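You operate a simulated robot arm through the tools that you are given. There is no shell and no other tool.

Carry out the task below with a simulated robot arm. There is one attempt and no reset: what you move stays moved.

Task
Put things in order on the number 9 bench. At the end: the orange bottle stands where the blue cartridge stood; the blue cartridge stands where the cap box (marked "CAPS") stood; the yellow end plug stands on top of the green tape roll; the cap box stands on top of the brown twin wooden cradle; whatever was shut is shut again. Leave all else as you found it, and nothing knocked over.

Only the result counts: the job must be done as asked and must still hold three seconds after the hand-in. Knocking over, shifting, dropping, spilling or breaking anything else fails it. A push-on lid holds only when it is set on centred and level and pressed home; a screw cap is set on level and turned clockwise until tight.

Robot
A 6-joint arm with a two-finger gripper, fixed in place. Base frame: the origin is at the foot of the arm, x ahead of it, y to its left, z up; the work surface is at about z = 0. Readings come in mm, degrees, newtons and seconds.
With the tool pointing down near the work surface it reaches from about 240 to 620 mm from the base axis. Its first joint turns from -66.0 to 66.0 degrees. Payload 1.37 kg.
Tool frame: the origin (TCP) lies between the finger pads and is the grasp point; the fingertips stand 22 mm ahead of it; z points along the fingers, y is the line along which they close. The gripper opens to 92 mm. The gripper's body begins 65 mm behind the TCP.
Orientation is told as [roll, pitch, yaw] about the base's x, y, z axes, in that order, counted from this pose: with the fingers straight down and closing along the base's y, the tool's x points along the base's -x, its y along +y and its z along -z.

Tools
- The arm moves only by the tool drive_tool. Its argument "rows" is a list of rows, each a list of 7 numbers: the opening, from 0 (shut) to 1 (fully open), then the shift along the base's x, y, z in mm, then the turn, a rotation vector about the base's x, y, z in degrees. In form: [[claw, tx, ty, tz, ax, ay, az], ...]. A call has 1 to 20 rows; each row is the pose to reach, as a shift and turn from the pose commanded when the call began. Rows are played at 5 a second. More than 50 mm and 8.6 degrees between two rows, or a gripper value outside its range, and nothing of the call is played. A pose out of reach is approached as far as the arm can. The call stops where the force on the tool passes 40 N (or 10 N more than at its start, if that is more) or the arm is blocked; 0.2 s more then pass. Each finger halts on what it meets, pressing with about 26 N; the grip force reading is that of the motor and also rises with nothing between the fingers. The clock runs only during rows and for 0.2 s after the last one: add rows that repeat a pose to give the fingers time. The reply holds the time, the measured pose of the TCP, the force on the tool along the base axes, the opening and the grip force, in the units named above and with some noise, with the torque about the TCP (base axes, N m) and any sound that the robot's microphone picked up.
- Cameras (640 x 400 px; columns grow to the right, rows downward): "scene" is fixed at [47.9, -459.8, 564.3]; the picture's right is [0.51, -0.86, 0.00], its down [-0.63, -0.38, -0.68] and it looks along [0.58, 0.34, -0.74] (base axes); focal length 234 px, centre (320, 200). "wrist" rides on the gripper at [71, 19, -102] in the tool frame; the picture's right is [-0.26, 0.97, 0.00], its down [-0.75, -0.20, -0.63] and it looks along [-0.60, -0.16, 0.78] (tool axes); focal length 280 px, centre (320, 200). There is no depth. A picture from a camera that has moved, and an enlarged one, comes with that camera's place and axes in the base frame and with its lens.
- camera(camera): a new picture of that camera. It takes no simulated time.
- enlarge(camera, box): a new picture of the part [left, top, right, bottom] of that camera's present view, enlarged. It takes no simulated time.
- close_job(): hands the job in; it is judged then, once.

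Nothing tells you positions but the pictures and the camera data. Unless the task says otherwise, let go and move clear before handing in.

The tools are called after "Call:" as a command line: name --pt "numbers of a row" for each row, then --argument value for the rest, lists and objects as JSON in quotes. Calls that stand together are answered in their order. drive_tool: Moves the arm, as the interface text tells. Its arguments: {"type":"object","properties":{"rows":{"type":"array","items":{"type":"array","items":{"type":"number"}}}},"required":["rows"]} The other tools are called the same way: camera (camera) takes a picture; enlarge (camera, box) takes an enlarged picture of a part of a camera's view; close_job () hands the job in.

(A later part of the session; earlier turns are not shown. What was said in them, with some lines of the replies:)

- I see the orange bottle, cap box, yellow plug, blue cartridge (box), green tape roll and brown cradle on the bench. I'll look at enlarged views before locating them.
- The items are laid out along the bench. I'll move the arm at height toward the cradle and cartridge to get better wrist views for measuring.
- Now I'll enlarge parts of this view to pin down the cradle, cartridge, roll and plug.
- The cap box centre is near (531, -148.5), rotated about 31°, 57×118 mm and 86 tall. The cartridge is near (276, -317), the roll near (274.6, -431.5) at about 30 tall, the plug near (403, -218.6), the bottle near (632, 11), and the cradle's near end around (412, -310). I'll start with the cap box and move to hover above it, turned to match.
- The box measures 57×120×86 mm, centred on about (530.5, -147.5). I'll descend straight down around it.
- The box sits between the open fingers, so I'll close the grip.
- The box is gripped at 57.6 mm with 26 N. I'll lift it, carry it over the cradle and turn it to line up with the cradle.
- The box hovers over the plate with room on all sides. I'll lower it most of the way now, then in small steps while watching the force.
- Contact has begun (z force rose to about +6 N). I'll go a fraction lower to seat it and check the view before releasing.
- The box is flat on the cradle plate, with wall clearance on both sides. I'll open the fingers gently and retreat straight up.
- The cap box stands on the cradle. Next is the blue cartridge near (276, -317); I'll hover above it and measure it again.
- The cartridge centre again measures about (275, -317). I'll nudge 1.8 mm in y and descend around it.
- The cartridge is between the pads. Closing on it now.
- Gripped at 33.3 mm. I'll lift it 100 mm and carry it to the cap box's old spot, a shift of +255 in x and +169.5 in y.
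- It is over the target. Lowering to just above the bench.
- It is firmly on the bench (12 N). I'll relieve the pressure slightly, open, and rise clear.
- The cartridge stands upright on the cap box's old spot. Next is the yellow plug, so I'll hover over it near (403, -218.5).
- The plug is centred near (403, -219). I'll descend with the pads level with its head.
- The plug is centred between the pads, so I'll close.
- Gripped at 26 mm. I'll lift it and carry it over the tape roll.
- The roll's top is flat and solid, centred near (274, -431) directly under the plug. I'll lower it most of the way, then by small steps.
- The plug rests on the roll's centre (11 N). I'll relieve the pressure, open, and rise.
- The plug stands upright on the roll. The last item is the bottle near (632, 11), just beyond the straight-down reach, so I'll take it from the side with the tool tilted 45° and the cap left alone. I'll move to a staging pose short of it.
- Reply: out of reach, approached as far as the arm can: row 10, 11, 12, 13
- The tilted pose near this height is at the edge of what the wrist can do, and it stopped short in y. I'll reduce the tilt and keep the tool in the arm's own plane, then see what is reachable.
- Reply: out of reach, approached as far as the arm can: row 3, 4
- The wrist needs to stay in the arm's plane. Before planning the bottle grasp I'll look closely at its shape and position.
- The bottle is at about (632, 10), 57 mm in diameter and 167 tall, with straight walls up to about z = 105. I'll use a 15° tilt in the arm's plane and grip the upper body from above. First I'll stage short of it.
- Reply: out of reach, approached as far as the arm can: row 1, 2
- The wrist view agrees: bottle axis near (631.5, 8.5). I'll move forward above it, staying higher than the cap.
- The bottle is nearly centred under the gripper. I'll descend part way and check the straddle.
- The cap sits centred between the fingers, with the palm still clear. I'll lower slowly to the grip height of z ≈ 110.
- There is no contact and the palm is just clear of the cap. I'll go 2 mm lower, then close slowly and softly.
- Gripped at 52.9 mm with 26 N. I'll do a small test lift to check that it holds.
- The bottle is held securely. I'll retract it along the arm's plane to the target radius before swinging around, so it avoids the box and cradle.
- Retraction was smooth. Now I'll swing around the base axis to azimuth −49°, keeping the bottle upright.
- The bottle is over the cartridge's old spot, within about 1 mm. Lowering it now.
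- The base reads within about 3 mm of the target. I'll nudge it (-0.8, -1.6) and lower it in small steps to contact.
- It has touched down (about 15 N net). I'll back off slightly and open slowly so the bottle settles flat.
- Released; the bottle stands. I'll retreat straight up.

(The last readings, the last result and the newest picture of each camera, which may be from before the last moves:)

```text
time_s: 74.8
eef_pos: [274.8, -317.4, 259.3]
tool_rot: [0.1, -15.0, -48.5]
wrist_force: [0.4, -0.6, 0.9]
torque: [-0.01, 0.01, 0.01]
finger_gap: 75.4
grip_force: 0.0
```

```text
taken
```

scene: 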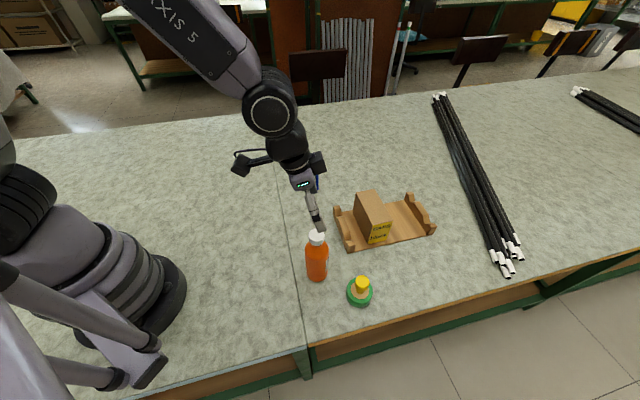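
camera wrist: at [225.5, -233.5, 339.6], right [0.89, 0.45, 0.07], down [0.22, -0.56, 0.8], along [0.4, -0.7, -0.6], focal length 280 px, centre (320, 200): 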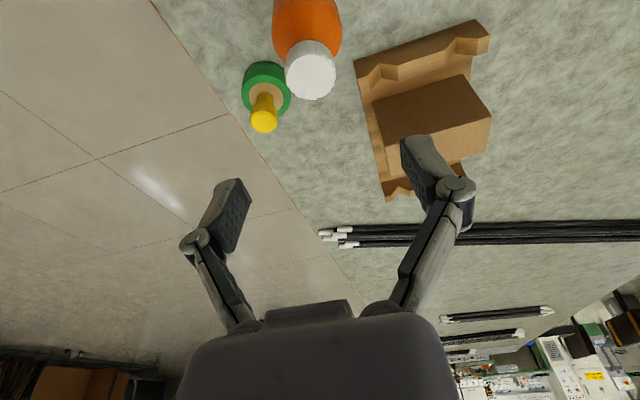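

All items are placed. I'll move the arm well clear and take a final look at everything.

Call:
drive_tool --pt "0.82 0 5 30 0 0 0" --pt "0.82 10 25 55 0 3 4" --pt "0.82 25 60 70 0 6 10" --pt "0.82 40 95 75 0 9 16" --pt "0.82 50 135 75 0 12 22" --pt "0.82 60 175 75 0 12 28" --pt "0.82 60 215 75 0 12 34" --pt "0.82 60 215 75 0 12 34"

Call:
camera --camera "scene"

Call:
enlarge --camera "scene" --box '[280, 210, 400, 310]'

Call:
enlarge --camera "scene" --box '[290, 140, 440, 260]'

```text
time_s: 76.6
eef_pos: [334.1, -101.5, 333.3]
tool_rot: [-6.2, -4.8, -13.3]
wrist_force: [0.4, -0.4, 0.8]
torque: [0.02, -0.01, -0.02]
finger_gap: 75.3
grip_force: 0.1
```

```text
taken
```

scene: 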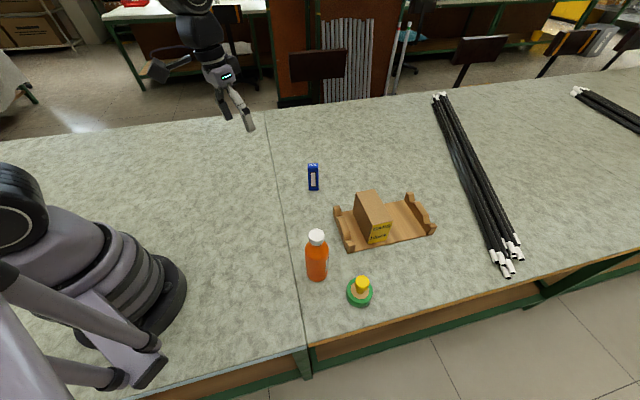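

```text
4.00 times, centred on (340, 260) of scene
camera zoom: at [47.9, -459.7, 564.3], right [0.51, -0.86, 0.0], down [-0.63, -0.38, -0.68], along [0.58, 0.34, -0.74], focal length 934 px, centre (240, -40)
```

zoom: 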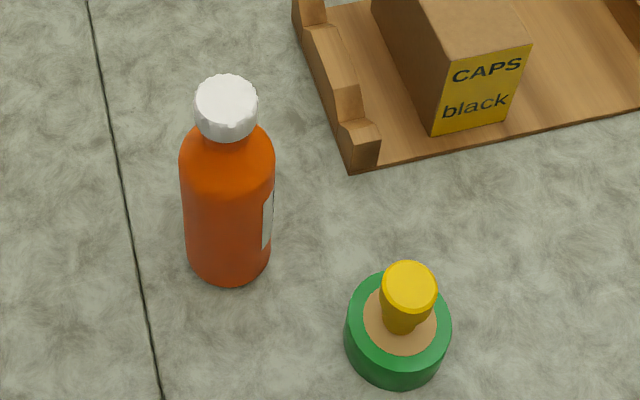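

```text
3.33 times, centred on (365, 200) of scene
camera zoom: at [47.9, -459.7, 564.3], right [0.51, -0.86, 0.0], down [-0.63, -0.38, -0.68], along [0.58, 0.34, -0.74], focal length 778 px, centre (170, 200)
```

zoom: 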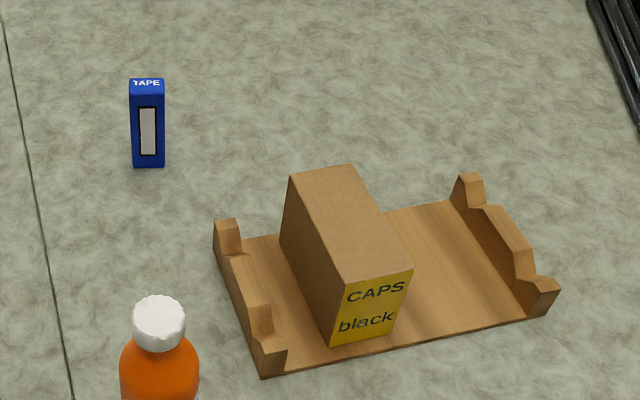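

Everything checks out in the final pictures:
- **Bottle:** stands capped on the cartridge's old spot.
- **Cartridge:** stands upright where the cap box was.
- **Plug:** stands on the tape roll.
- **Cap box:** stands on the cradle, which has not moved.

The arm is clear, so I'm handing in.

Call:
close_job

```text
The job is handed in.
```

The number 9 bench is in order and the job is handed in. I have not been shown the judge's verdict, only that it was accepted.

- **Orange bottle:** it stands where the blue cartridge stood, about 2 mm off by my last camera estimate. Its cap was never opened.
- **Blue cartridge:** it stands upright where the cap box stood, also about 2 mm off.
- **Yellow end plug:** it stands on the middle of the green tape roll.
- **Cap box:** it stands flat on the twin wooden cradle, between the end walls but towards the near end. The cradle's centre was beyond the arm's straight-down reach.

In the final pictures nothing was knocked over, and the cradle had not moved. The gripper was open and well clear of everything at hand-in.
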